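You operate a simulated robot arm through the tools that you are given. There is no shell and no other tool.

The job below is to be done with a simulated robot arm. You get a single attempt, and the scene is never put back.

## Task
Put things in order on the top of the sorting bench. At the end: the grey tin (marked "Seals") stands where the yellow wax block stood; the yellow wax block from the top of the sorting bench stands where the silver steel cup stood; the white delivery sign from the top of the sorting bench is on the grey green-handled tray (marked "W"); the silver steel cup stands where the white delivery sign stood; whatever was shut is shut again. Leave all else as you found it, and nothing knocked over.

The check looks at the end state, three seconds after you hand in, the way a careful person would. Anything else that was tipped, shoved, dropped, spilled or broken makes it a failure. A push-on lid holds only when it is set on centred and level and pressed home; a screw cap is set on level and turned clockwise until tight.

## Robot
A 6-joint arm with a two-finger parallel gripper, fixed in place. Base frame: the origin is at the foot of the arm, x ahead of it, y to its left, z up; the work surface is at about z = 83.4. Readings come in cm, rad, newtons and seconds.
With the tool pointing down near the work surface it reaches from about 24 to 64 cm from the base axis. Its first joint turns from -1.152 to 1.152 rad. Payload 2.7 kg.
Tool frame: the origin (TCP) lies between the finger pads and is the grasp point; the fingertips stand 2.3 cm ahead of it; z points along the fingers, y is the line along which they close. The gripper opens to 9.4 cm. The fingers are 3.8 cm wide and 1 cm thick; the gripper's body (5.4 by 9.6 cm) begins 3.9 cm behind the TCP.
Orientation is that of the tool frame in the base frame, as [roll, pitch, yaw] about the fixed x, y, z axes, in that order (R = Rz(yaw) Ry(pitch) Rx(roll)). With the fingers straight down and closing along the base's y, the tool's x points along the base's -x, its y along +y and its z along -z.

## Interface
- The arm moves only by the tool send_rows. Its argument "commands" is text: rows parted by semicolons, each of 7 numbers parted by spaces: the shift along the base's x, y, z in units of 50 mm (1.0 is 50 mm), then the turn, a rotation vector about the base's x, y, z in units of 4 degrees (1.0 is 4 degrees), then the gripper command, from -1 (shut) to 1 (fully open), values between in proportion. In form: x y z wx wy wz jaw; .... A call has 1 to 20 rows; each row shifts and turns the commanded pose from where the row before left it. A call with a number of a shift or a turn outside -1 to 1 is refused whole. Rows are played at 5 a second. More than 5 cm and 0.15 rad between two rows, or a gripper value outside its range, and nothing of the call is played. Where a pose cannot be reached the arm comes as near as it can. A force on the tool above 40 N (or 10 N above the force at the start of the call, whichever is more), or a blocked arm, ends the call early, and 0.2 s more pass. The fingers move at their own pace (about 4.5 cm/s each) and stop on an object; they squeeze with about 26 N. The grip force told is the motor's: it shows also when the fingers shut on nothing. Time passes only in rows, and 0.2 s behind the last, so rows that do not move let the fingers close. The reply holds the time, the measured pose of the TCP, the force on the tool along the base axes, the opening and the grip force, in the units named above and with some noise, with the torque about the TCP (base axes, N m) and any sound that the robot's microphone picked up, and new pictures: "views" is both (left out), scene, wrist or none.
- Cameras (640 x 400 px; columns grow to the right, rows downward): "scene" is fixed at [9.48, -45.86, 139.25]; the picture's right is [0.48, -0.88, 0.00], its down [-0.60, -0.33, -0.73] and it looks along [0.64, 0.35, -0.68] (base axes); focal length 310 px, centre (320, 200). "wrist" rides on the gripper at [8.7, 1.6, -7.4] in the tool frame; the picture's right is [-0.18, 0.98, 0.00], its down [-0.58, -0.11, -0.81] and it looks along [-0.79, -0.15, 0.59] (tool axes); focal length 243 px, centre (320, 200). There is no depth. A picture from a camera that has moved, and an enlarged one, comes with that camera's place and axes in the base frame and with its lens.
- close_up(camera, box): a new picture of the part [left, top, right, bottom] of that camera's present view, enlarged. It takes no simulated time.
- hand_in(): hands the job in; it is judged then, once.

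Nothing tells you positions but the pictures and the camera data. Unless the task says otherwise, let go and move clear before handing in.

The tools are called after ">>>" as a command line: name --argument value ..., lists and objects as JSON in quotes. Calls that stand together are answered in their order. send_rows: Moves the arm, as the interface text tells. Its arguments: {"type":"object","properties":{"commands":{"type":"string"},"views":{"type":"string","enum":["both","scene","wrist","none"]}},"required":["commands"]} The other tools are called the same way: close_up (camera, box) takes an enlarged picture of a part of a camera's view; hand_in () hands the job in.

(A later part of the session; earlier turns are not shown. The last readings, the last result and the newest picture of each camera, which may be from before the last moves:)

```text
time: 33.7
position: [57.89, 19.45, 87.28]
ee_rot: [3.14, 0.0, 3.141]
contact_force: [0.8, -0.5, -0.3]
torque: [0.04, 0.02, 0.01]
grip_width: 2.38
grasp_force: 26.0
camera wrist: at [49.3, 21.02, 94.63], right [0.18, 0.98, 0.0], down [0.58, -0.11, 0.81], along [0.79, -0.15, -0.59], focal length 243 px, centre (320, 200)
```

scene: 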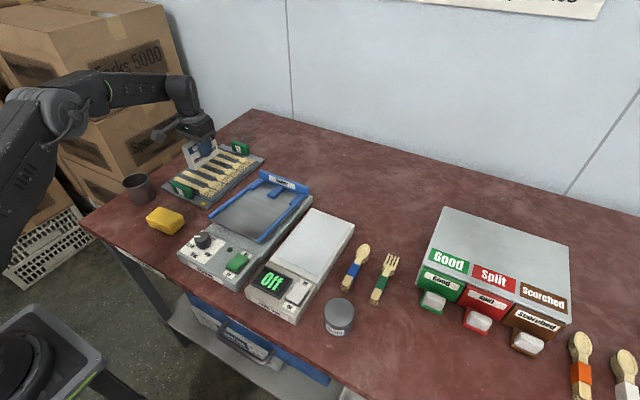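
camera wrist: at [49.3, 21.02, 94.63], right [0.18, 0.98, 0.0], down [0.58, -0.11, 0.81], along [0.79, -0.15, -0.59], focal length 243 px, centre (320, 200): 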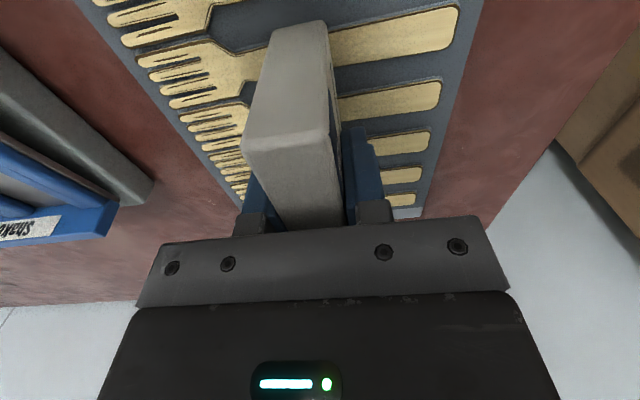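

>>> send_rows --commands "0 0 -0.02 0 0 0 -1; 0 0 -0.02 0 0 0 -1; 0 0 -0.02 0 0 0 -1; 0 0 -0.02 0 0 0 -1; 0 0 0 0 0 0 -1" --views "none"

>>> send_rows --commands "0 0 -0.02 0 0 0 -1; 0 0 -0.02 0 0 0 -1; 0 0 0 0 0 0 -1" --views "none"

>>> send_rows --commands "0 0 -0.02 0 0 0 -1; 0 0 -0.02 0 0 0 -1; 0 0 0 0 0 0 -1" --views "none"

```text
time: 34.9
position: [57.91, 19.37, 86.86]
ee_rot: [3.142, 0.0, 3.141]
contact_force: [0.4, -0.8, -0.3]
torque: [0.0, 0.02, 0.0]
grip_width: 2.36
grasp_force: 26.2
```

```text
time: 35.7
position: [57.93, 19.42, 86.69]
ee_rot: [3.14, 0.0, 3.141]
contact_force: [0.7, -0.3, -0.4]
torque: [0.01, 0.02, 0.0]
grip_width: 2.35
grasp_force: 25.9
```

```text
time: 36.5
position: [57.92, 19.4, 86.41]
ee_rot: [-3.141, 0.0, 3.141]
contact_force: [-0.4, -0.3, 0.2]
torque: [-0.02, -0.01, 0.0]
grip_width: 2.35
grasp_force: 26.3
```

No contact yet (sign's base at about 81.9). Continuing in 1 mm steps with force checks.

>>> send_rows --commands "0 0 -0.02 0 0 0 -1; 0 0 -0.02 0 0 0 -1; 0 0 0 0 0 0 -1" --views "none"

>>> send_rows --commands "0 0 -0.02 0 0 0 -1; 0 0 0 0 0 0 -1" --views "wrist"

```text
time: 37.3
position: [57.93, 19.39, 86.29]
ee_rot: [-3.142, 0.0, 3.139]
contact_force: [-0.2, 0.8, -0.1]
torque: [-0.02, 0.0, 0.01]
grip_width: 2.37
grasp_force: 25.9
```

```text
time: 37.9
position: [57.86, 19.41, 86.23]
ee_rot: [-3.14, 0.002, 3.141]
contact_force: [0.1, -0.5, 0.0]
torque: [0.0, 0.01, 0.0]
grip_width: 2.38
grasp_force: 25.9
camera wrist: at [49.31, 21.02, 93.59], right [0.18, 0.98, 0.0], down [0.58, -0.11, 0.81], along [0.79, -0.15, -0.59], focal length 243 px, centre (320, 200)
```

wrist: 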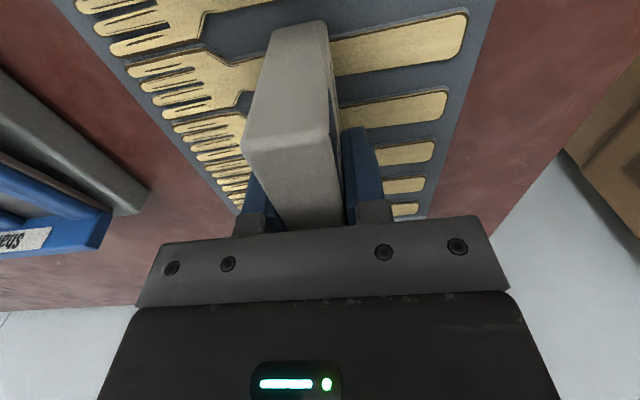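

>>> send_rows --commands "0 0 -0.02 0 0 0 -1; 0 0 -0.02 0 0 0 -1; 0 0 0 0 0 0 -1" --views "none"

>>> send_rows --commands "0 0 -0.02 0 0 0 -1; 0 0 0 0 0 0 -1" --views "none"

>>> send_rows --commands "0 0 -0.02 0 0 0 -1; 0 0 0 0 0 0 -1" --views "none"

```text
time: 38.7
position: [57.95, 19.43, 85.96]
ee_rot: [-3.141, 0.0, 3.141]
contact_force: [0.7, -0.4, -0.3]
torque: [0.01, 0.03, 0.0]
grip_width: 2.35
grasp_force: 26.1
```

```text
time: 39.3
position: [57.88, 19.38, 85.71]
ee_rot: [3.141, 0.001, -3.141]
contact_force: [-0.4, -0.7, -1.0]
torque: [0.0, -0.01, 0.01]
grip_width: 2.34
grasp_force: 25.7
```

```text
time: 39.9
position: [57.88, 19.4, 85.82]
ee_rot: [-3.141, 0.0, -3.141]
contact_force: [0.3, 0.5, -0.1]
torque: [0.0, -0.01, 0.0]
grip_width: 2.37
grasp_force: 26.1
```

>>> close_up --camera "scene" --box '[176, 130, 240, 190]'

>>> send_rows --commands "0 0 -0.02 0 0 0 -1; 0 0 0 0 0 0 -1" --views "none"

>>> send_rows --commands "0 0 -0.02 0 0 0 -1; 0 0 0 0 0 0 -1" --views "none"

```text
6.67 times, centred on (208, 160) of scene
camera zoom: at [9.48, -45.85, 139.25], right [0.48, -0.88, 0.0], down [-0.6, -0.33, -0.73], along [0.64, 0.35, -0.68], focal length 2066 px, centre (1067, 467)
```

zoom: 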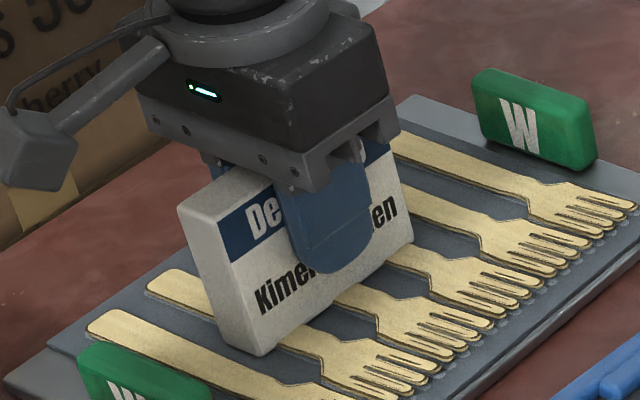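

```text
time: 40.5
position: [58.06, 19.41, 85.75]
ee_rot: [-3.141, 0.002, 3.141]
contact_force: [-0.9, 0.6, 4.7]
torque: [0.0, 0.15, -0.01]
grip_width: 2.34
grasp_force: 26.3
```

```text
time: 41.1
position: [57.93, 19.55, 85.86]
ee_rot: [-3.142, 0.004, 3.141]
contact_force: [-5.1, -1.2, 16.3]
torque: [-0.07, 0.52, 0.01]
grip_width: 2.34
grasp_force: 26.0
```

Contact is felt (16 N upward) with the sign's base at about z=81.2 on the forks. I back off 1 mm and release.

>>> send_rows --commands "0 0 0.02 0 0 0 -1; 0 0 0 0 0 0 -1" --views "none"

>>> send_rows --commands "0 0 0 0 0 0 -0.3; 0 0 0 0 0 0 -0.1; 0 0 0 0 0 0 0.2; 0 0 0 0 0 0 0.3; 0 0 0 0 0 0 0.3" --views "both"

```text
time: 41.7
position: [57.94, 19.52, 85.82]
ee_rot: [-3.141, 0.004, -3.139]
contact_force: [1.8, -0.3, 13.3]
torque: [-0.01, 0.22, -0.02]
grip_width: 2.34
grasp_force: 26.0
```

```text
time: 42.9
position: [58.02, 19.38, 85.61]
ee_rot: [-3.141, 0.0, -3.141]
contact_force: [-0.5, -0.5, 0.8]
torque: [0.0, 0.0, 0.01]
grip_width: 6.1
grasp_force: 0.0
camera wrist: at [49.3, 21.04, 93.1], right [0.18, 0.98, 0.0], down [0.58, -0.11, 0.81], along [0.79, -0.15, -0.59], focal length 243 px, centre (320, 200)
```

scene: 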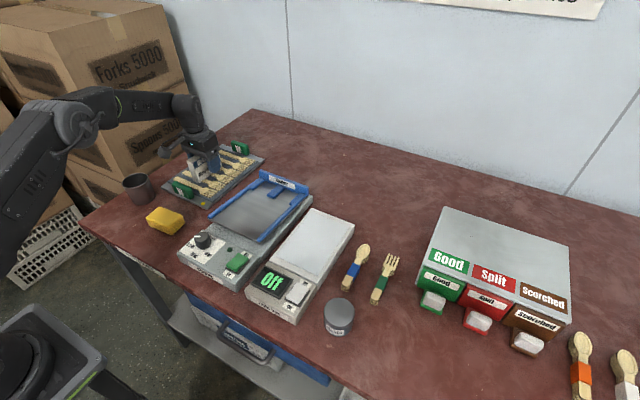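
wrist: 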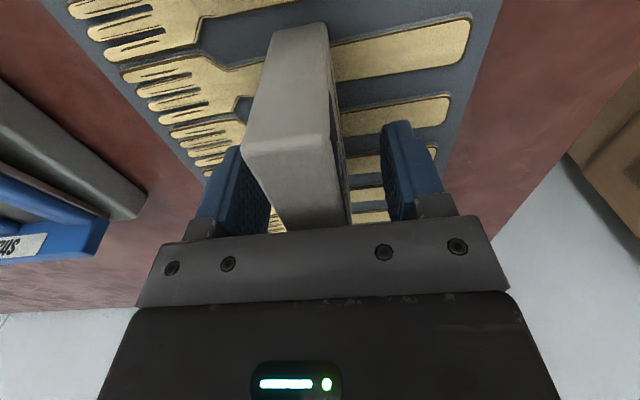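

The sign stands on its own. I lift clear and move back to view the cup from above, also checking the sign.

>>> send_rows --commands "0 0 0.2 0 0 0 0.3; 0 0 0.5 0 0 0 0.3; 0 0 0.8 0 0 0 0.3; 0 0 0.8 0 0 0 0.3; 0 0 0.7 0 0 0 0.6; -0.8 0.3 0 0 0 0 1; -0.8 0.3 0 0 0 0 1; -0.8 0.3 0 0 0 0 1; -0.8 0.3 0 0 0 0 1; -0.8 0.3 0 0 0 0 1; 0 0 0 0 0 0 1; 0 0 0 0 0 0 1" --views "both"

```text
time: 45.5
position: [37.99, 26.8, 100.78]
ee_rot: [3.141, 0.0, 3.141]
contact_force: [-0.7, -0.2, 0.6]
torque: [-0.01, 0.01, -0.01]
grip_width: 9.42
grasp_force: 0.2
camera wrist: at [29.29, 28.53, 108.11], right [0.18, 0.98, 0.0], down [0.58, -0.11, 0.81], along [0.79, -0.15, -0.59], focal length 243 px, centre (320, 200)
```

scene: 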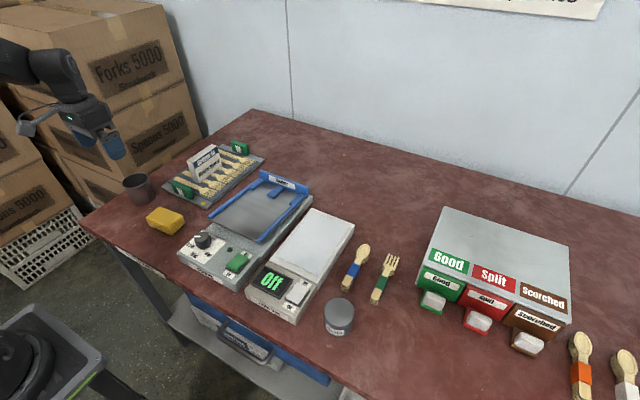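
wrist: 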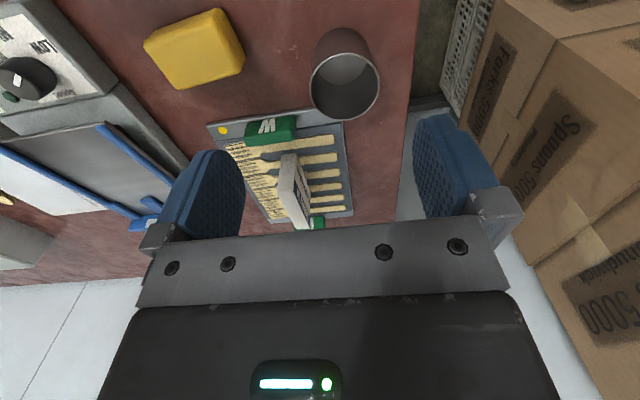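

>>> close_up --camera "wrist" --box '[270, 10, 430, 135]'

>>> close_up --camera "wrist" --box '[130, 0, 274, 95]'

>>> close_up --camera "scene" --box '[150, 120, 278, 210]'

>>> close_up --camera "scene" --box '[100, 160, 200, 240]'

```text
3.20 times, centred on (350, 72) of wrist
camera zoom: at [29.29, 28.53, 108.11], right [0.18, 0.98, 0.0], down [0.58, -0.11, 0.81], along [0.79, -0.15, -0.59], focal length 776 px, centre (224, 608)
```

zoom: 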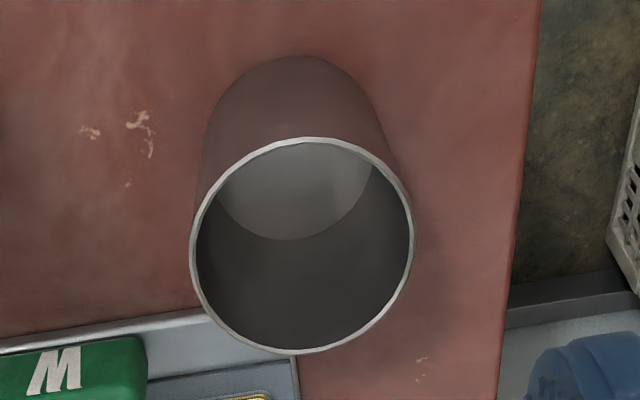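

```text
4.21 times, centred on (202, 48) of wrist
camera zoom: at [29.29, 28.53, 108.11], right [0.18, 0.98, 0.0], down [0.58, -0.11, 0.81], along [0.79, -0.15, -0.59], focal length 1022 px, centre (817, 842)
```

zoom: 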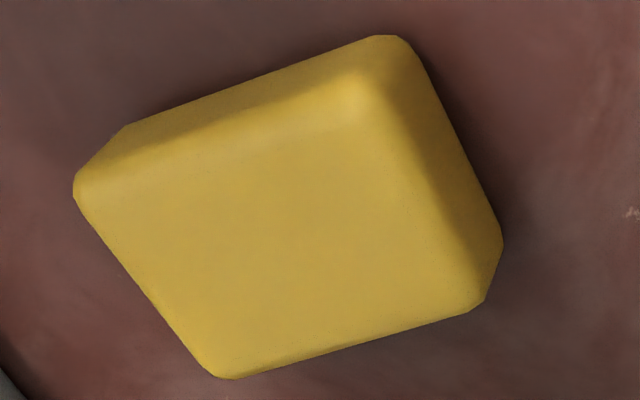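

```text
4.44 times, centred on (214, 165) of scene
camera zoom: at [9.48, -45.85, 139.25], right [0.48, -0.88, 0.0], down [-0.6, -0.33, -0.73], along [0.64, 0.35, -0.68], focal length 1377 px, centre (791, 356)
```

zoom: 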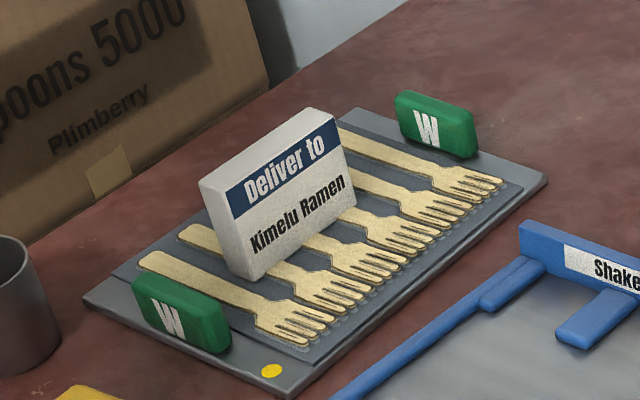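

```text
5.00 times, centred on (150, 200) of scene
camera zoom: at [9.48, -45.85, 139.25], right [0.48, -0.88, 0.0], down [-0.6, -0.33, -0.73], along [0.64, 0.35, -0.68], focal length 1550 px, centre (1170, 200)
```

zoom: 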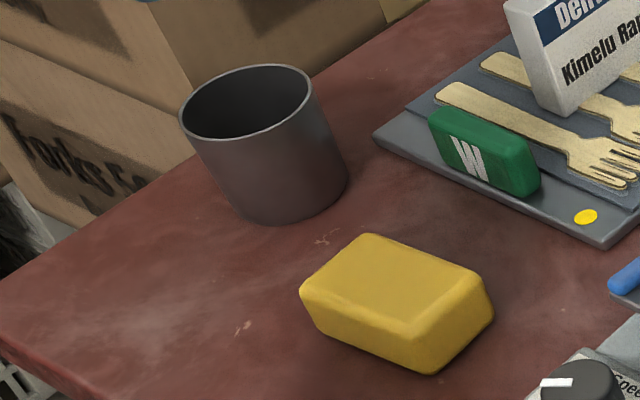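

The sign stands well on the tray, and the cup is empty with its centre around (41.9, 28.6), about 6.6 cm wide and 6 cm tall. I move above it with the jaw fully open to confirm centring.

>>> send_rows --commands "0.39 0.18 0 0 0 0 1; 0.39 0.18 0 0 0 0 1; 0 0 -0.5 0 0 0 1; 0 0 -0.6 0 0 0 1; 0 0 -0.5 0 0 0 1; 0 0 0 0 0 0 1; 0 0 0 0 0 0 1" --views "both"

```text
time: 47.1
position: [41.81, 28.74, 92.61]
ee_rot: [3.141, -0.001, 3.141]
contact_force: [0.8, 0.9, 0.1]
torque: [0.02, -0.02, -0.01]
grip_width: 9.41
grasp_force: 0.1
camera wrist: at [33.18, 30.3, 100.07], right [0.18, 0.98, 0.0], down [0.58, -0.11, 0.81], along [0.79, -0.15, -0.59], focal length 243 px, centre (320, 200)
```

scene: 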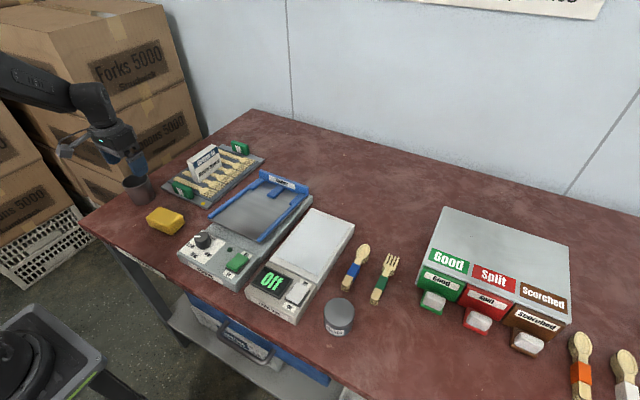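
wrist: 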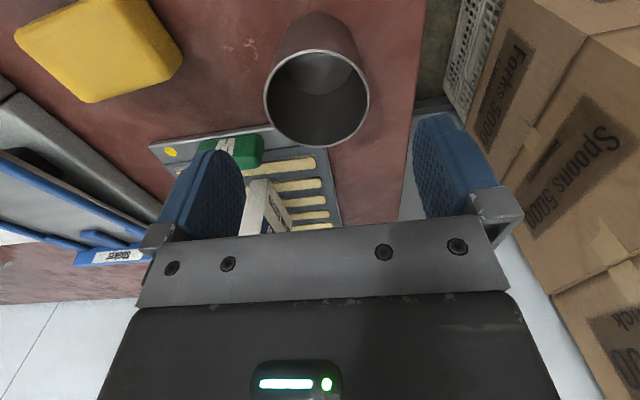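

>>> close_up --camera "wrist" --box '[230, 0, 406, 160]'

>>> close_up --camera "scene" --box '[50, 90, 210, 240]'

```text
2.50 times, centred on (318, 80) of wrist
camera zoom: at [33.18, 30.3, 100.07], right [0.18, 0.98, 0.0], down [0.58, -0.11, 0.81], along [0.79, -0.15, -0.59], focal length 606 px, centre (325, 500)
```

zoom: 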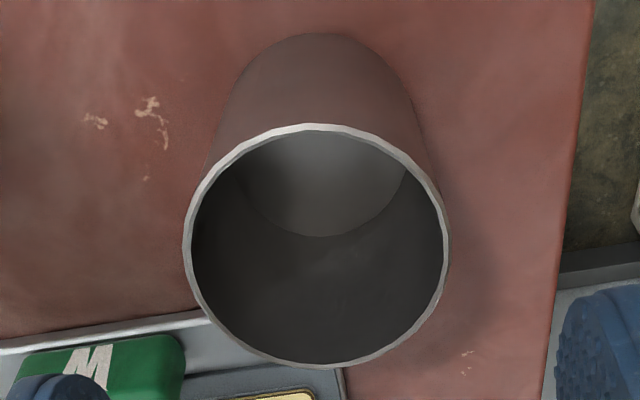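

```text
2.67 times, centred on (130, 165) of scene
camera zoom: at [9.48, -45.86, 139.25], right [0.48, -0.88, 0.0], down [-0.6, -0.33, -0.73], along [0.64, 0.35, -0.68], focal length 826 px, centre (827, 293)
```

zoom: 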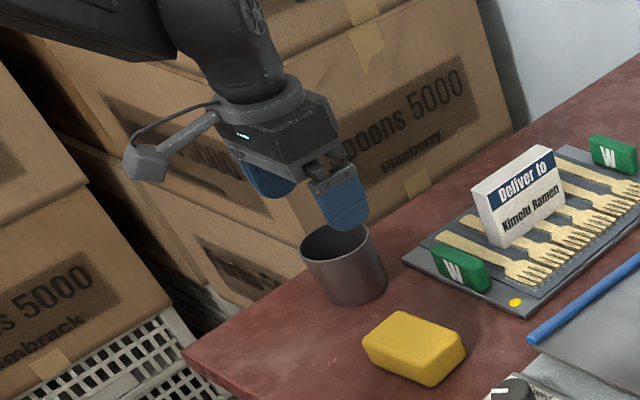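

The cup centre comes out at (42.07, 28.5), and its rim is at about z≈86. I make a small correction, descend with fingers either side and close.

>>> send_rows --commands "0.05 -0.045 0 0 0 0 1; 0 0 -0.4 0 0 0 1; 0 0 -0.4 0 0 0 1; 0 0 -0.4 0 0 0 1; 0 0 -0.3 0 0 0 1; 0 0 -0.22 0 0 0 1; 0 0 0 0 0 0 1; 0 0 0 0 0 0 1" --views "both"

```text
time: 48.9
position: [42.19, 28.43, 84.14]
ee_rot: [-3.141, 0.0, 3.141]
contact_force: [0.1, -0.1, -0.3]
torque: [-0.01, 0.03, 0.02]
grip_width: 9.42
grasp_force: 0.1
camera wrist: at [33.47, 30.07, 91.51], right [0.18, 0.98, 0.0], down [0.58, -0.11, 0.81], along [0.79, -0.15, -0.59], focal length 243 px, centre (320, 200)
```

scene: 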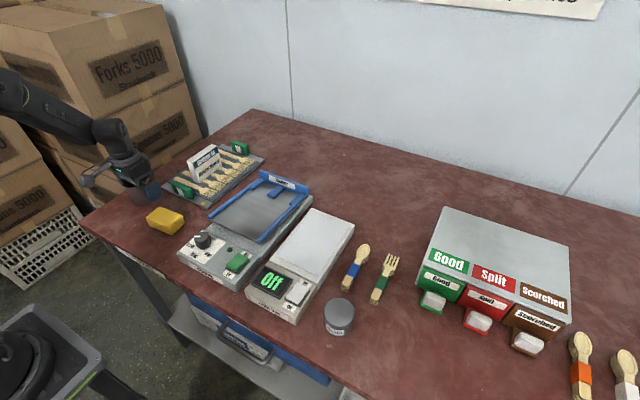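
wrist: 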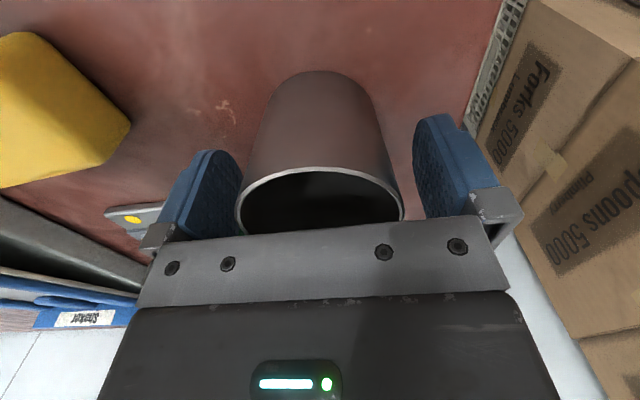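

The cup sits between the fingers with the rim below the gripper body. I close on it.

>>> send_rows --commands "0 0 0 0 0 0 -1; 0 0 0 0 0 0 -1; 0 0 0 0 0 0 -1; 0 0 0 0 0 0 -1; 0 0 0 0 0 0 -1" --views "both"

```text
time: 50.1
position: [42.12, 28.57, 84.14]
ee_rot: [-3.141, 0.0, 3.141]
contact_force: [0.1, -0.2, 0.3]
torque: [0.01, 0.02, 0.0]
grip_width: 6.36
grasp_force: 25.7
camera wrist: at [33.46, 30.07, 91.52], right [0.18, 0.98, 0.0], down [0.58, -0.11, 0.81], along [0.79, -0.15, -0.59], focal length 243 px, centre (320, 200)
```

scene: 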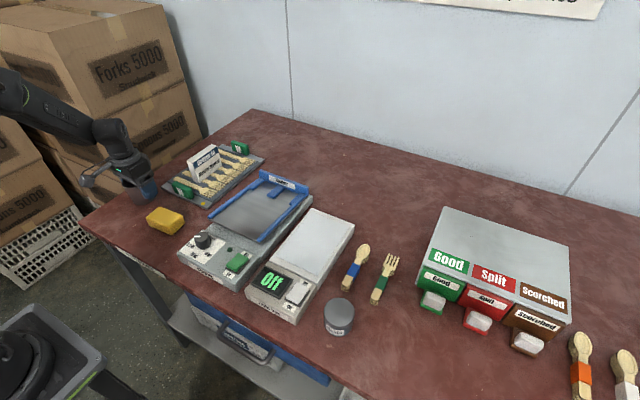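
wrist: 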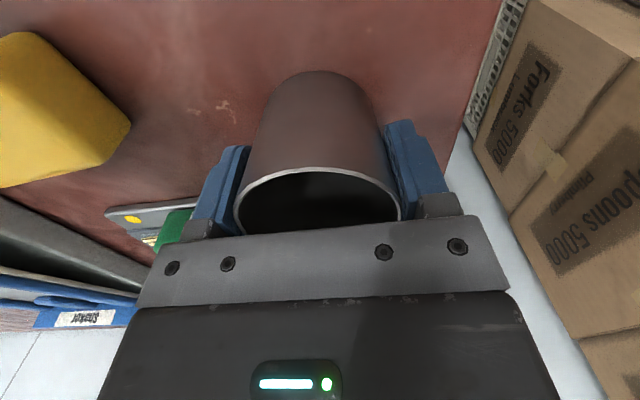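

The cup is held (6.36 cm). I lift it straight up and carry it level across to the sign's old place.

>>> send_rows --commands "0 0 0.1 0 0 0 -1; 0 0 0.2 0 0 0 -1; 0 0 0.4 0 0 0 -1; 0 0 0.7 0 0 0 -1; 0 0 0.8 0 0 0 -1; 0 0 0.8 0 0 0 -1; 0 0 0.6 0 0 0 -1; 0 0 0.2 0 0 0 -1; -0.017 -0.3 0 0 0 0 -1; -0.033 -0.6 0 0 0 0 -1; -0.033 -0.6 0 0 0 0 -1; -0.033 -0.6 0 0 0 0 -1; -0.033 -0.6 0 0 0 0 -1; -0.033 -0.6 0 0 0 0 -1; -0.033 -0.6 0 0 0 0 -1; -0.033 -0.6 0 0 0 0 -1; -0.033 -0.6 0 0 0 0 -1; -0.033 -0.6 0 0 0 0 -1; -0.033 -0.6 0 0 0 0 -1; -0.033 -0.6 0 0 0 0 -1" --views "scene"

>>> send_rows --commands "-0.033 -0.6 0 0 0 0 -1; -0.033 -0.6 0 0 0 0 -1; -0.033 -0.6 0 0 0 0 -1; -0.033 -0.6 0 0 0 0 -1; -0.033 -0.6 0 0 0 0 -1; -0.033 -0.6 0 0 0 0 -1; -0.033 -0.6 0 0 0 0 -1; -0.033 -0.6 0 0 0 0 -1; -0.033 -0.6 0 0 0 0 -1; -0.033 -0.6 0 0 0 0 -1; -0.033 -0.6 0 0 0 0 -1; -0.033 -0.6 0 0 0 0 -1; -0.033 -0.6 0 0 0 0 -1; -0.033 -0.6 0 0 0 0 -1; -0.017 -0.3 0 0 0 0 -1; 0 0 0 0 0 0 -1; 0 0 0 0 0 0 -1" --views "both"

```text
time: 54.3
position: [39.91, -6.0, 102.99]
ee_rot: [-3.141, 0.001, -3.139]
contact_force: [0.1, -0.4, -0.2]
torque: [0.0, -0.01, -0.01]
grip_width: 6.38
grasp_force: 26.0
```

scene: 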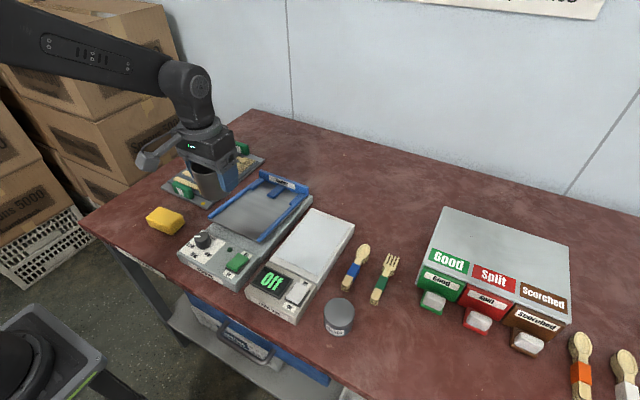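

```text
time: 57.9
position: [37.74, -49.57, 103.06]
ee_rot: [-3.14, -0.002, 3.141]
contact_force: [0.5, 1.1, -0.8]
torque: [0.0, 0.01, -0.01]
grip_width: 6.36
grasp_force: 26.1
camera wrist: at [28.98, -47.98, 110.45], right [0.18, 0.98, 0.0], down [0.58, -0.11, 0.81], along [0.79, -0.15, -0.59], focal length 243 px, centre (320, 200)
```

scene: 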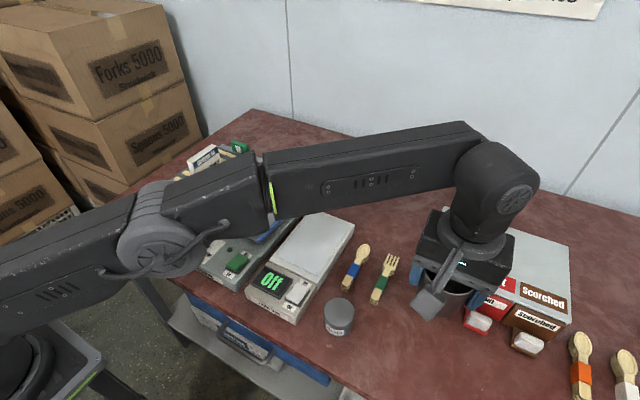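
wrist: 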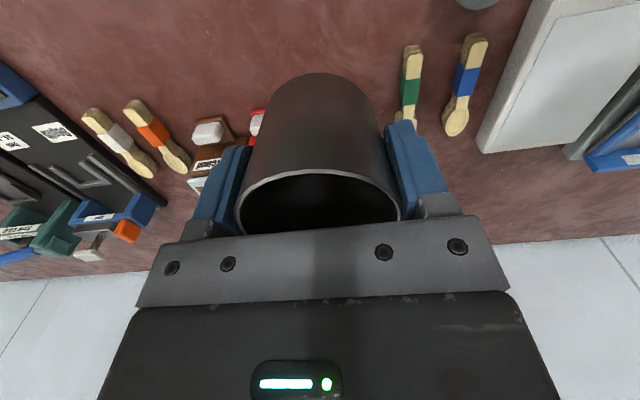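

The cup is over the sign's old spot (37.74, -49.57). I lower it to just above the bench.

>>> send_rows --commands "0 0 -0.4 0 0 0 -1; 0 0 -0.7 0 0 0 -1; 0 0 -0.7 0 0 0 -1; 0 0 -0.7 0 0 0 -1; 0 0 -0.5 0 0 0 -1; 0 0 -0.35 0 0 0 -1; 0 0 -0.2 0 0 0 -1; 0 0 -0.08 0 0 0 -1; 0 0 0 0 0 0 -1" --views "both"

```text
time: 59.9
position: [37.67, -49.57, 84.96]
ee_rot: [3.141, 0.0, 3.141]
contact_force: [1.0, 0.4, -1.2]
torque: [0.02, -0.04, -0.01]
grip_width: 6.31
grasp_force: 26.1
camera wrist: at [29.06, -47.95, 92.35], right [0.18, 0.98, 0.0], down [0.58, -0.11, 0.81], along [0.79, -0.15, -0.59], focal length 243 px, centre (320, 200)
```

scene: 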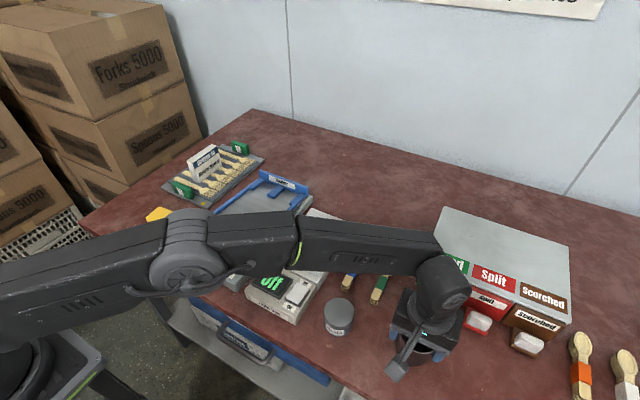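
wrist: 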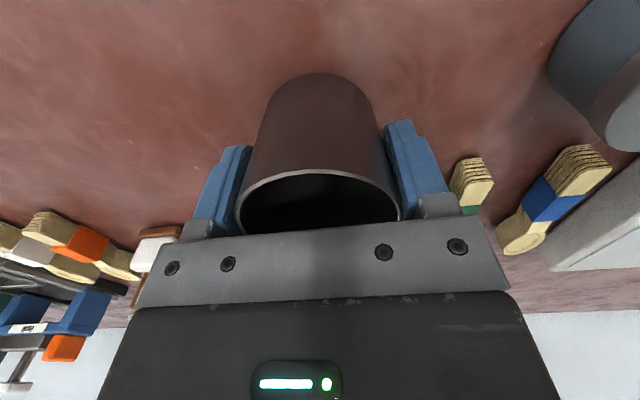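

Cup base is now about 8 mm above the bench. I step down slowly until contact.

>>> send_rows --commands "0 0 -0.04 0 0 0 -1; 0 0 -0.04 0 0 0 -1; 0 0 -0.02 0 0 0 -1; 0 0 0 0 0 0 -1" --views "none"

>>> send_rows --commands "0 0 -0.02 0 0 0 -1; 0 0 0 0 0 0 -1" --views "none"

>>> send_rows --commands "0 0 -0.02 0 0 0 -1; 0 0 0 0 0 0 -1" --views "none"

>>> send_rows --commands "0 0 -0.02 0 0 0 -1; 0 0 0 0 0 0 -1" --views "none"

```text
time: 60.9
position: [37.65, -49.49, 84.37]
ee_rot: [3.141, -0.001, 3.141]
contact_force: [0.1, 0.6, -0.6]
torque: [0.01, 0.03, -0.01]
grip_width: 6.32
grasp_force: 25.4
```

```text
time: 61.5
position: [37.62, -49.56, 84.34]
ee_rot: [3.141, 0.001, -3.142]
contact_force: [0.1, -0.1, -0.3]
torque: [0.03, -0.01, -0.02]
grip_width: 6.35
grasp_force: 26.2
```

```text
time: 62.1
position: [37.81, -49.65, 84.3]
ee_rot: [3.14, 0.0, 3.14]
contact_force: [-0.3, 0.0, -0.7]
torque: [-0.02, 0.0, -0.01]
grip_width: 6.33
grasp_force: 26.0
```

```text
time: 62.7
position: [37.68, -49.61, 84.09]
ee_rot: [-3.141, 0.0, 3.141]
contact_force: [0.8, -0.4, 0.2]
torque: [-0.02, 0.01, -0.03]
grip_width: 6.34
grasp_force: 26.2
```

>>> send_rows --commands "0 0 -0.02 0 0 0 -1; 0 0 0 0 0 0 -1" --views "none"

>>> close_up --camera "scene" --box '[370, 290, 498, 370]'

```text
time: 63.3
position: [37.56, -49.55, 84.09]
ee_rot: [-3.139, 0.0, -3.14]
contact_force: [-1.0, 2.3, 6.1]
torque: [-0.08, 0.04, -0.05]
grip_width: 6.31
grasp_force: 25.8
```

```text
5.00 times, centred on (434, 330) of scene
camera zoom: at [9.47, -45.84, 139.25], right [0.48, -0.88, 0.0], down [-0.6, -0.33, -0.73], along [0.64, 0.35, -0.68], focal length 1550 px, centre (-250, -450)
```

zoom: 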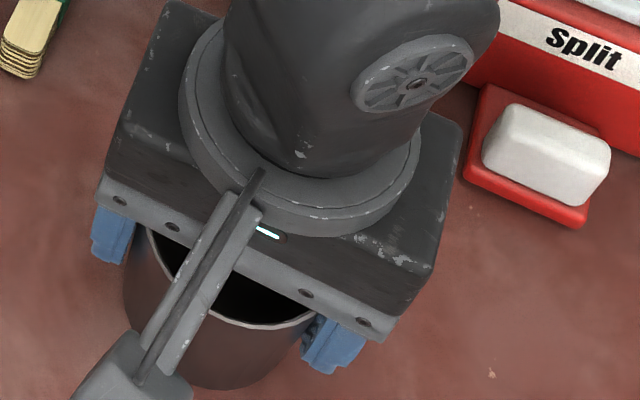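

Contact (6 N) — the cup rests on the bench. I release and rise straight up.

>>> send_rows --commands "0 0 0 0 0 0 0.45; 0 0 0 0 0 0 0.6; 0 0 0 0 0 0 0.8; 0 0 0 0 0 0 1; 0 0 0 0 0 0 1; 0 0 0 0 0 0 1" --views "none"

>>> send_rows --commands "0 0 0.2 0 0 0 1; 0 0 0.4 0 0 0 1; 0 0 0.7 0 0 0 1; 0 0 0.8 0 0 0 1; 0 0 0.8 0 0 0 1; -0.2 0.6 0.2 0 0 0 1; -0.2 0.6 0 0 0 0 1; 0 0 0 0 0 0 1; 0 0 0 0 0 0 1" --views "both"

```text
time: 64.7
position: [37.75, -49.51, 84.01]
ee_rot: [3.141, 0.0, -3.141]
contact_force: [1.0, 1.1, 0.4]
torque: [0.04, -0.02, 0.03]
grip_width: 9.39
grasp_force: 0.1
```

```text
time: 66.7
position: [35.73, -43.53, 99.65]
ee_rot: [-3.141, 0.002, -3.141]
contact_force: [-0.4, -0.8, 0.4]
torque: [0.01, 0.04, 0.03]
grip_width: 9.38
grasp_force: 0.1
camera wrist: at [27.07, -41.95, 107.04], right [0.18, 0.98, 0.0], down [0.58, -0.11, 0.81], along [0.79, -0.15, -0.59], focal length 243 px, centre (320, 200)
```

scene: 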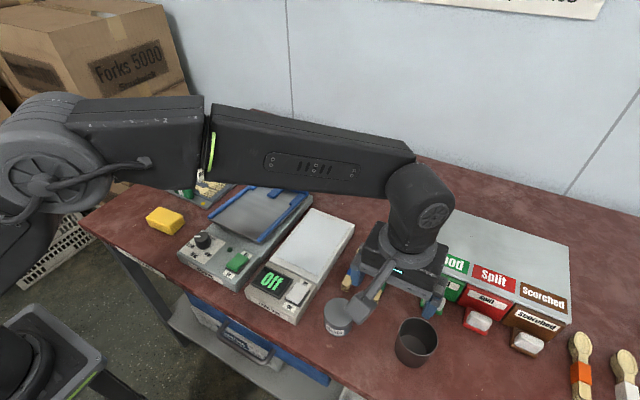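
wrist: 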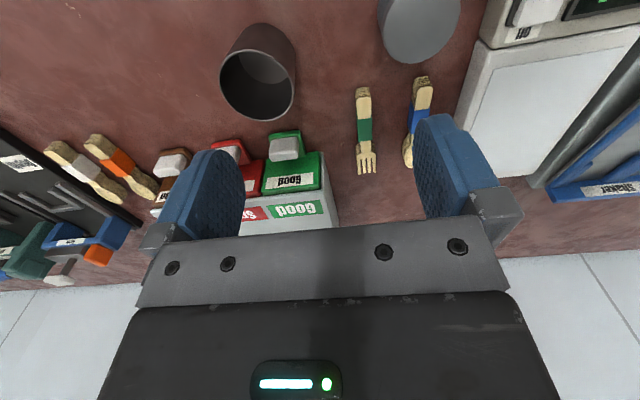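

The cup stands at about (37.7, -49.6), where the sign was. Now I travel to view the wax block from above.

>>> send_rows --commands "-0.039 0.829 0 0 0 0 1; -0.039 0.829 0 0 0 0 1; -0.039 0.829 0 0 0 0 1; -0.039 0.829 0 0 0 0 1; -0.039 0.829 0 0 0 0 1; -0.039 0.829 0 0 0 0 1; -0.039 0.829 0 0 0 0 1; -0.039 0.829 0 0 0 0 1; -0.039 0.829 0 0 0 0 1; -0.039 0.829 0 0 0 0 1; -0.039 0.829 0 0 0 0 1; -0.039 0.829 0 0 0 0 1; -0.039 0.829 0 0 0 0 1; -0.039 0.829 0 0 0 0 1; 0 0 0 0 0 0 1; 0 0 0 0 0 0 1" --views "both"

>>> close_up --camera "wrist" --box '[240, 20, 432, 140]'

>>> close_up --camera "scene" --box '[360, 290, 488, 380]'

```text
time: 70.1
position: [32.87, 14.43, 99.51]
ee_rot: [-3.141, -0.001, 3.14]
contact_force: [-0.6, 0.0, 0.4]
torque: [-0.03, 0.0, -0.01]
grip_width: 9.42
grasp_force: 0.2
camera wrist: at [24.36, 16.05, 106.96], right [0.18, 0.98, 0.0], down [0.58, -0.11, 0.81], along [0.79, -0.15, -0.59], focal length 243 px, centre (320, 200)
```

scene: 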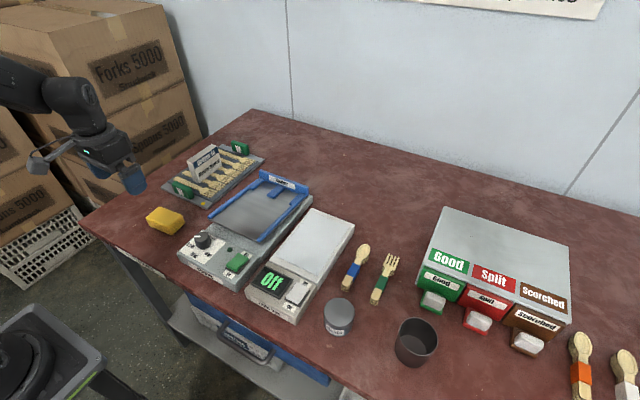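
wrist: 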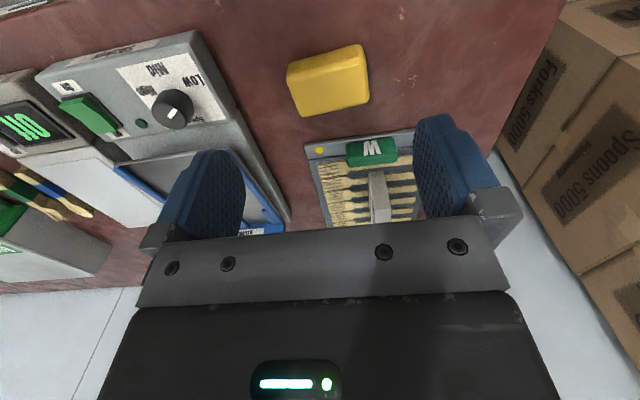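

```text
3.33 times, centred on (336, 80) of wrist
camera zoom: at [24.36, 16.05, 106.96], right [0.18, 0.98, 0.0], down [0.58, -0.11, 0.81], along [0.79, -0.15, -0.59], focal length 809 px, centre (267, 600)
```

zoom: 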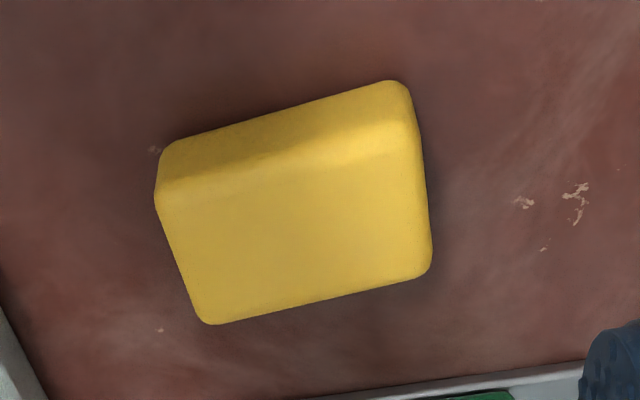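

```text
4.44 times, centred on (424, 335) of scene
camera zoom: at [9.48, -45.85, 139.25], right [0.48, -0.88, 0.0], down [-0.6, -0.33, -0.73], along [0.64, 0.35, -0.68], focal length 1377 px, centre (-142, -400)
```

zoom: 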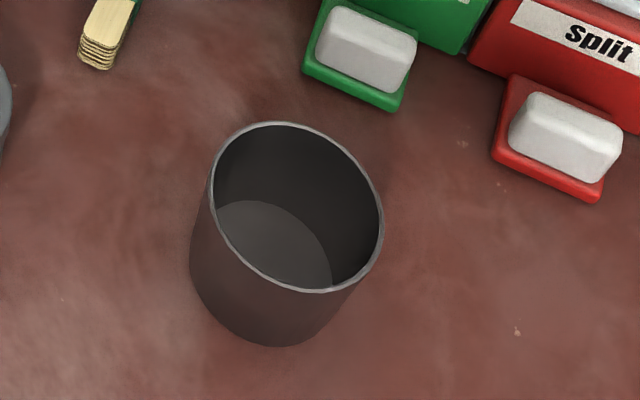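

The cup is upright. The wax block's centre is about (37.85, 14.45), 4.3×7.6×3.4 cm, turned about 4° counter-clockwise. I move above it with a matching yaw and look again at low height.

>>> send_rows --commands "0.5 0 0 0 0 0.5 1; 0.5 0 0 0 0 0.45 1; 0 0 -0.6 0 0 0 1; 0 0 -0.7 0 0 0 1; 0 0 -0.6 0 0 0 1; 0 0 -0.3 0 0 0 1; 0 0 0 0 0 0 1; 0 0 0 0 0 0 1" --views "both"

>>> close_up --camera "wrist" --box '[200, 40, 440, 240]'

>>> close_up --camera "scene" --box '[90, 150, 218, 240]'

```text
time: 71.9
position: [38.08, 14.47, 88.52]
ee_rot: [3.141, -0.001, -3.077]
contact_force: [-0.1, -0.4, 0.9]
torque: [0.0, 0.05, -0.01]
grip_width: 9.43
grasp_force: 0.1
camera wrist: at [29.26, 15.5, 95.94], right [0.12, 0.99, 0.0], down [0.59, -0.07, 0.81], along [0.8, -0.1, -0.59], focal length 243 px, centre (320, 200)
```

scene: 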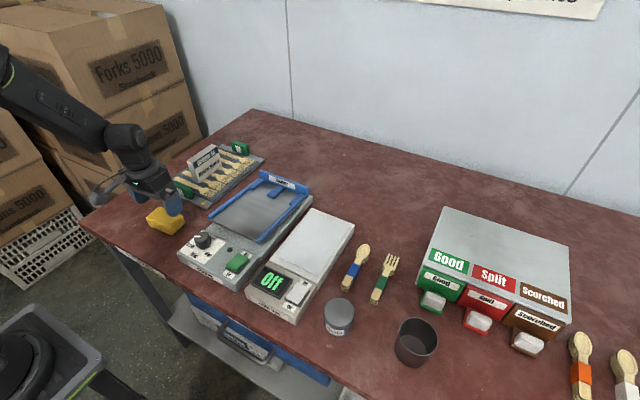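
wrist: 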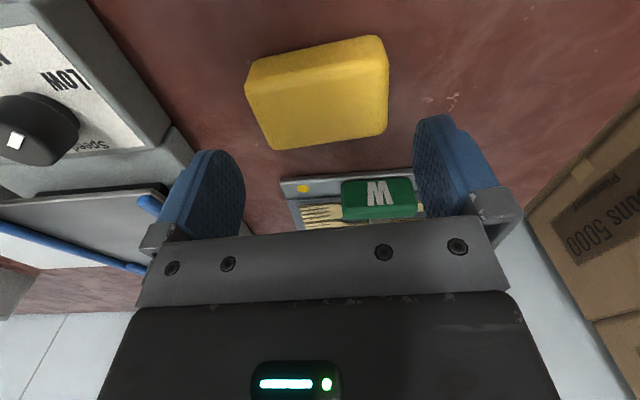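

```text
2.00 times, centred on (320, 140) of wrist
camera zoom: at [29.26, 15.5, 95.94], right [0.12, 0.99, 0.0], down [0.59, -0.07, 0.81], along [0.8, -0.1, -0.59], focal length 485 px, centre (320, 320)
```

zoom: 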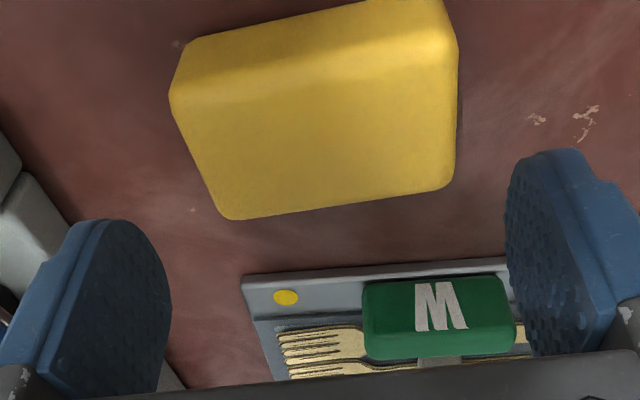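

```text
4.44 times, centred on (154, 195) of scene
camera zoom: at [9.48, -45.86, 139.25], right [0.48, -0.88, 0.0], down [-0.6, -0.33, -0.73], along [0.64, 0.35, -0.68], focal length 1377 px, centre (1058, 222)
```

zoom: 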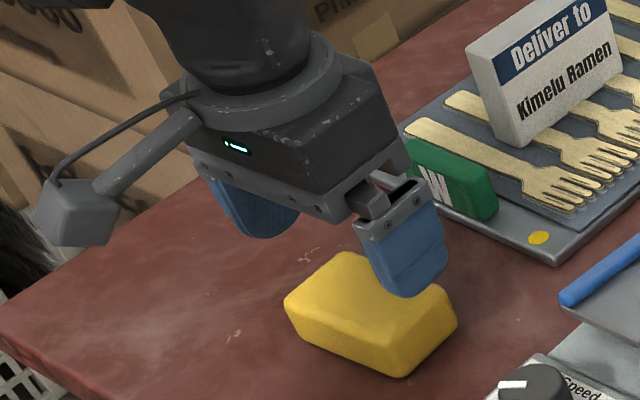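

The wax centre is about 0.4 cm nearer than the TCP in x; I correct, descend with a finger beyond each end, and stop with the tips just above the bench.

>>> send_rows --commands "-0.07 0.02 0 0 0 0 1; 0 0 -0.35 0 0 0 1; 0 0 -0.35 0 0 0 1; 0 0 -0.25 0 0 0 1; 0 0 -0.12 0 0 0 1; 0 0 -0.06 0 0 0 1; 0 0 0 0 0 0 1" --views "both"

```text
time: 73.5
position: [37.59, 14.54, 82.94]
ee_rot: [-3.141, -0.001, -3.076]
contact_force: [0.4, -0.1, -0.4]
torque: [0.01, 0.01, -0.02]
grip_width: 9.4
grasp_force: 0.1
camera wrist: at [28.91, 15.57, 90.28], right [0.12, 0.99, 0.0], down [0.59, -0.07, 0.81], along [0.8, -0.1, -0.59], focal length 243 px, centre (320, 200)
```

scene: 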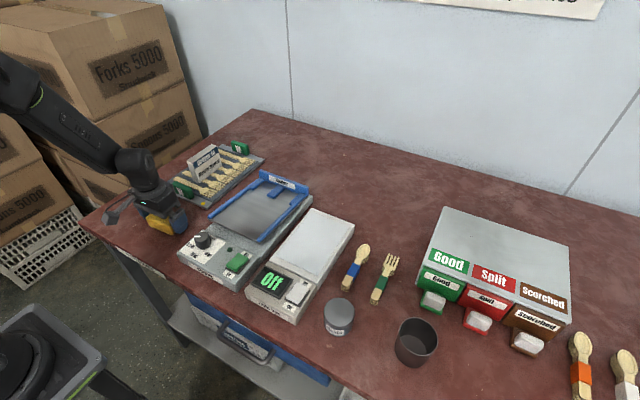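
wrist: 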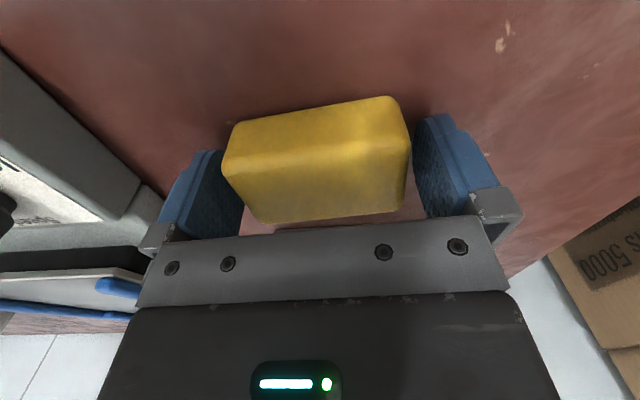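

Both fingers flank the block with clearance. I close on it.

>>> send_rows --commands "0 0 0 0 0 0 -1; 0 0 0 0 0 0 -1; 0 0 0 0 0 0 -1; 0 0 0 0 0 0 -1; 0 0 0 0 0 0 -1" --views "both"

```text
time: 74.7
position: [37.61, 14.53, 83.0]
ee_rot: [3.141, 0.0, -3.074]
contact_force: [-0.3, 0.2, 0.2]
torque: [0.02, -0.03, -0.01]
grip_width: 7.98
grasp_force: 25.7
camera wrist: at [28.9, 15.57, 90.3], right [0.12, 0.99, 0.0], down [0.59, -0.07, 0.81], along [0.8, -0.1, -0.59], focal length 243 px, centre (320, 200)
```

scene: 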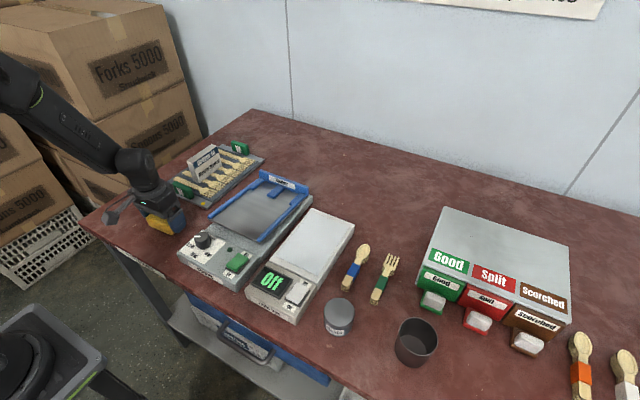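
wrist: 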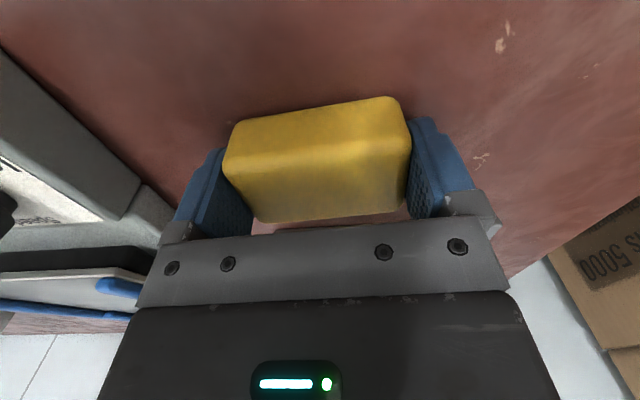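

Held at 7.98 cm. I lift the wax and carry it to the cup's old place at (42.0, 28.55).

>>> send_rows --commands "0 0 0.1 0 0 0 -1; 0 0 0.2 0 0 0 -1; 0 0 0.5 0 0 0 -1; 0 0 0.7 0 0 0 -1; 0 0 0.5 0 0 0 -1; 0.1 0.3 0 0 0 0 -1; 0.19 0.6 0 0 0 0 -1; 0.19 0.6 0 0 0 0 -1; 0.19 0.6 0 0 0 0 -1; 0.19 0.6 0 0 0 0 -1; 0 0.1 0 0 0 0 -1; 0 0 0 0 0 0 -1; 0 0 0 0 0 0 -1" --views "both"

```text
time: 77.5
position: [41.93, 28.54, 92.93]
ee_rot: [-3.141, 0.0, -3.075]
contact_force: [-0.3, -0.4, -0.9]
torque: [0.01, 0.0, 0.0]
grip_width: 7.99
grasp_force: 26.3
camera wrist: at [33.2, 29.55, 100.31], right [0.12, 0.99, 0.0], down [0.59, -0.07, 0.81], along [0.8, -0.1, -0.59], focal length 243 px, centre (320, 200)
```

scene: 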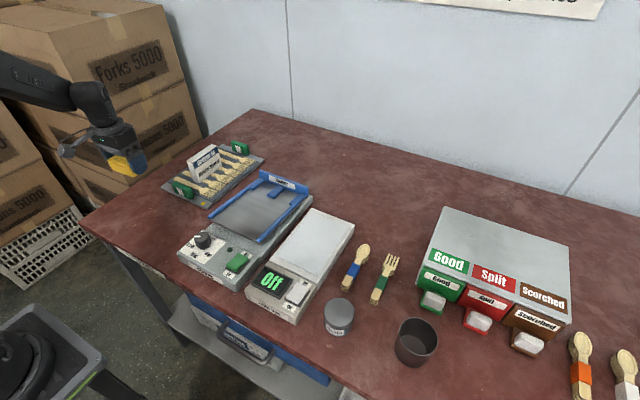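
wrist: 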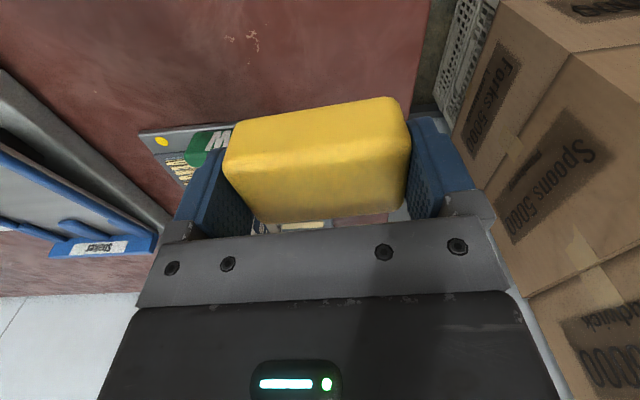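

The wax is steady over the target. I lower it to just above the bench, then step to contact.

>>> send_rows --commands "0 0 -0.4 0 0 0 -1; 0 0 -0.6 0 0 0 -1; 0 0 -0.5 0 0 0 -1; 0 0 -0.26 0 0 0 -1; 0 0 -0.1 0 0 0 -1; 0 0 0 0 0 0 -1" --views "none"

>>> send_rows --commands "0 0 -0.04 0 0 0 -1; 0 0 -0.02 0 0 0 -1; 0 0 0 0 0 0 -1" --views "none"

>>> send_rows --commands "0 0 -0.02 0 0 0 -1; 0 0 0 0 0 0 -1" --views "none"

>>> send_rows --commands "0 0 -0.02 0 0 0 -1; 0 0 0 0 0 0 -1" --views "both"

```text
time: 78.9
position: [41.95, 28.53, 83.41]
ee_rot: [-3.14, 0.002, -3.074]
contact_force: [-0.6, -0.3, -1.8]
torque: [0.01, 0.0, 0.04]
grip_width: 7.98
grasp_force: 25.4
```

```text
time: 79.7
position: [42.02, 28.59, 83.28]
ee_rot: [3.141, -0.001, -3.076]
contact_force: [0.4, 0.0, -2.1]
torque: [0.01, 0.03, -0.02]
grip_width: 7.97
grasp_force: 25.6
```

```text
time: 80.3
position: [41.81, 28.64, 83.04]
ee_rot: [3.141, -0.001, -3.075]
contact_force: [0.0, -0.3, -1.4]
torque: [0.02, 0.04, 0.04]
grip_width: 7.95
grasp_force: 26.1
```

```text
time: 80.9
position: [41.92, 28.55, 83.02]
ee_rot: [3.142, 0.001, -3.076]
contact_force: [0.0, -0.2, -1.7]
torque: [-0.03, 0.0, 0.02]
grip_width: 7.99
grasp_force: 25.9
camera wrist: at [33.19, 29.56, 90.47], right [0.12, 0.99, 0.0], down [0.59, -0.07, 0.81], along [0.8, -0.1, -0.59], focal length 243 px, centre (320, 200)
```

scene: 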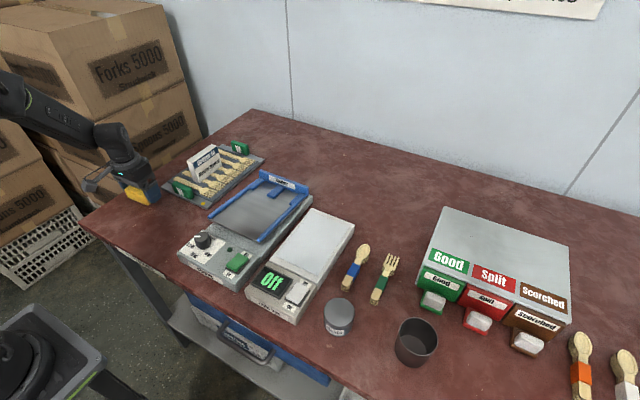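
wrist: 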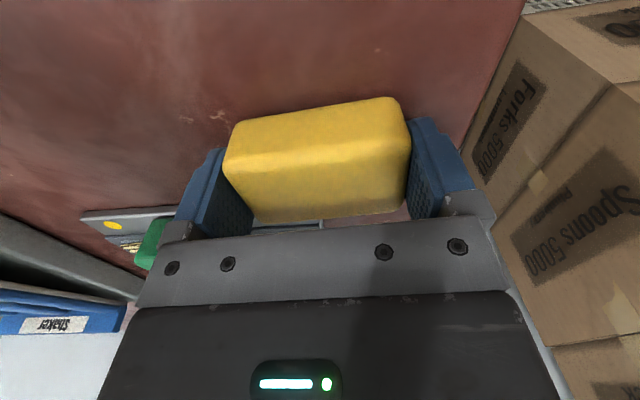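

>>> send_rows --commands "0 0 -0.02 0 0 0 -1; 0 0 0 0 0 0 -1" --views "none"

>>> send_rows --commands "0 0 -0.02 0 0 0 -1; 0 0 0 0 0 0 -1" --views "none"

```text
time: 81.5
position: [41.9, 28.57, 82.88]
ee_rot: [-3.141, 0.0, -3.075]
contact_force: [0.0, 0.4, -1.9]
torque: [0.0, -0.01, 0.0]
grip_width: 7.96
grasp_force: 26.0
```

```text
time: 82.1
position: [41.97, 28.55, 82.84]
ee_rot: [-3.141, 0.001, -3.076]
contact_force: [-0.5, 0.1, 0.1]
torque: [0.03, -0.01, 0.01]
grip_width: 7.95
grasp_force: 26.1
```

The load has come off the gripper (force from -1.9 to ~0 N), so the wax is resting on the bench. I open fully, then rise straight up.

>>> send_rows --commands "0 0 0 0 0 0 0.75; 0 0 0 0 0 0 0.85; 0 0 0 0 0 0 1; 0 0 0 0 0 0 1; 0 0 0 0 0 0 1" --views "wrist"

```text
time: 83.3
position: [41.87, 28.44, 82.94]
ee_rot: [3.14, -0.001, -3.075]
contact_force: [0.5, -0.4, 1.3]
torque: [0.01, 0.01, 0.03]
grip_width: 9.4
grasp_force: 0.0
camera wrist: at [33.2, 29.56, 90.29], right [0.12, 0.99, 0.0], down [0.59, -0.07, 0.81], along [0.8, -0.1, -0.59], focal length 243 px, centre (320, 200)
```

wrist: 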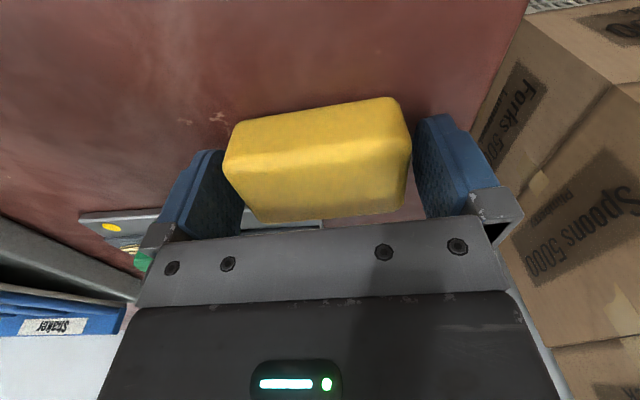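

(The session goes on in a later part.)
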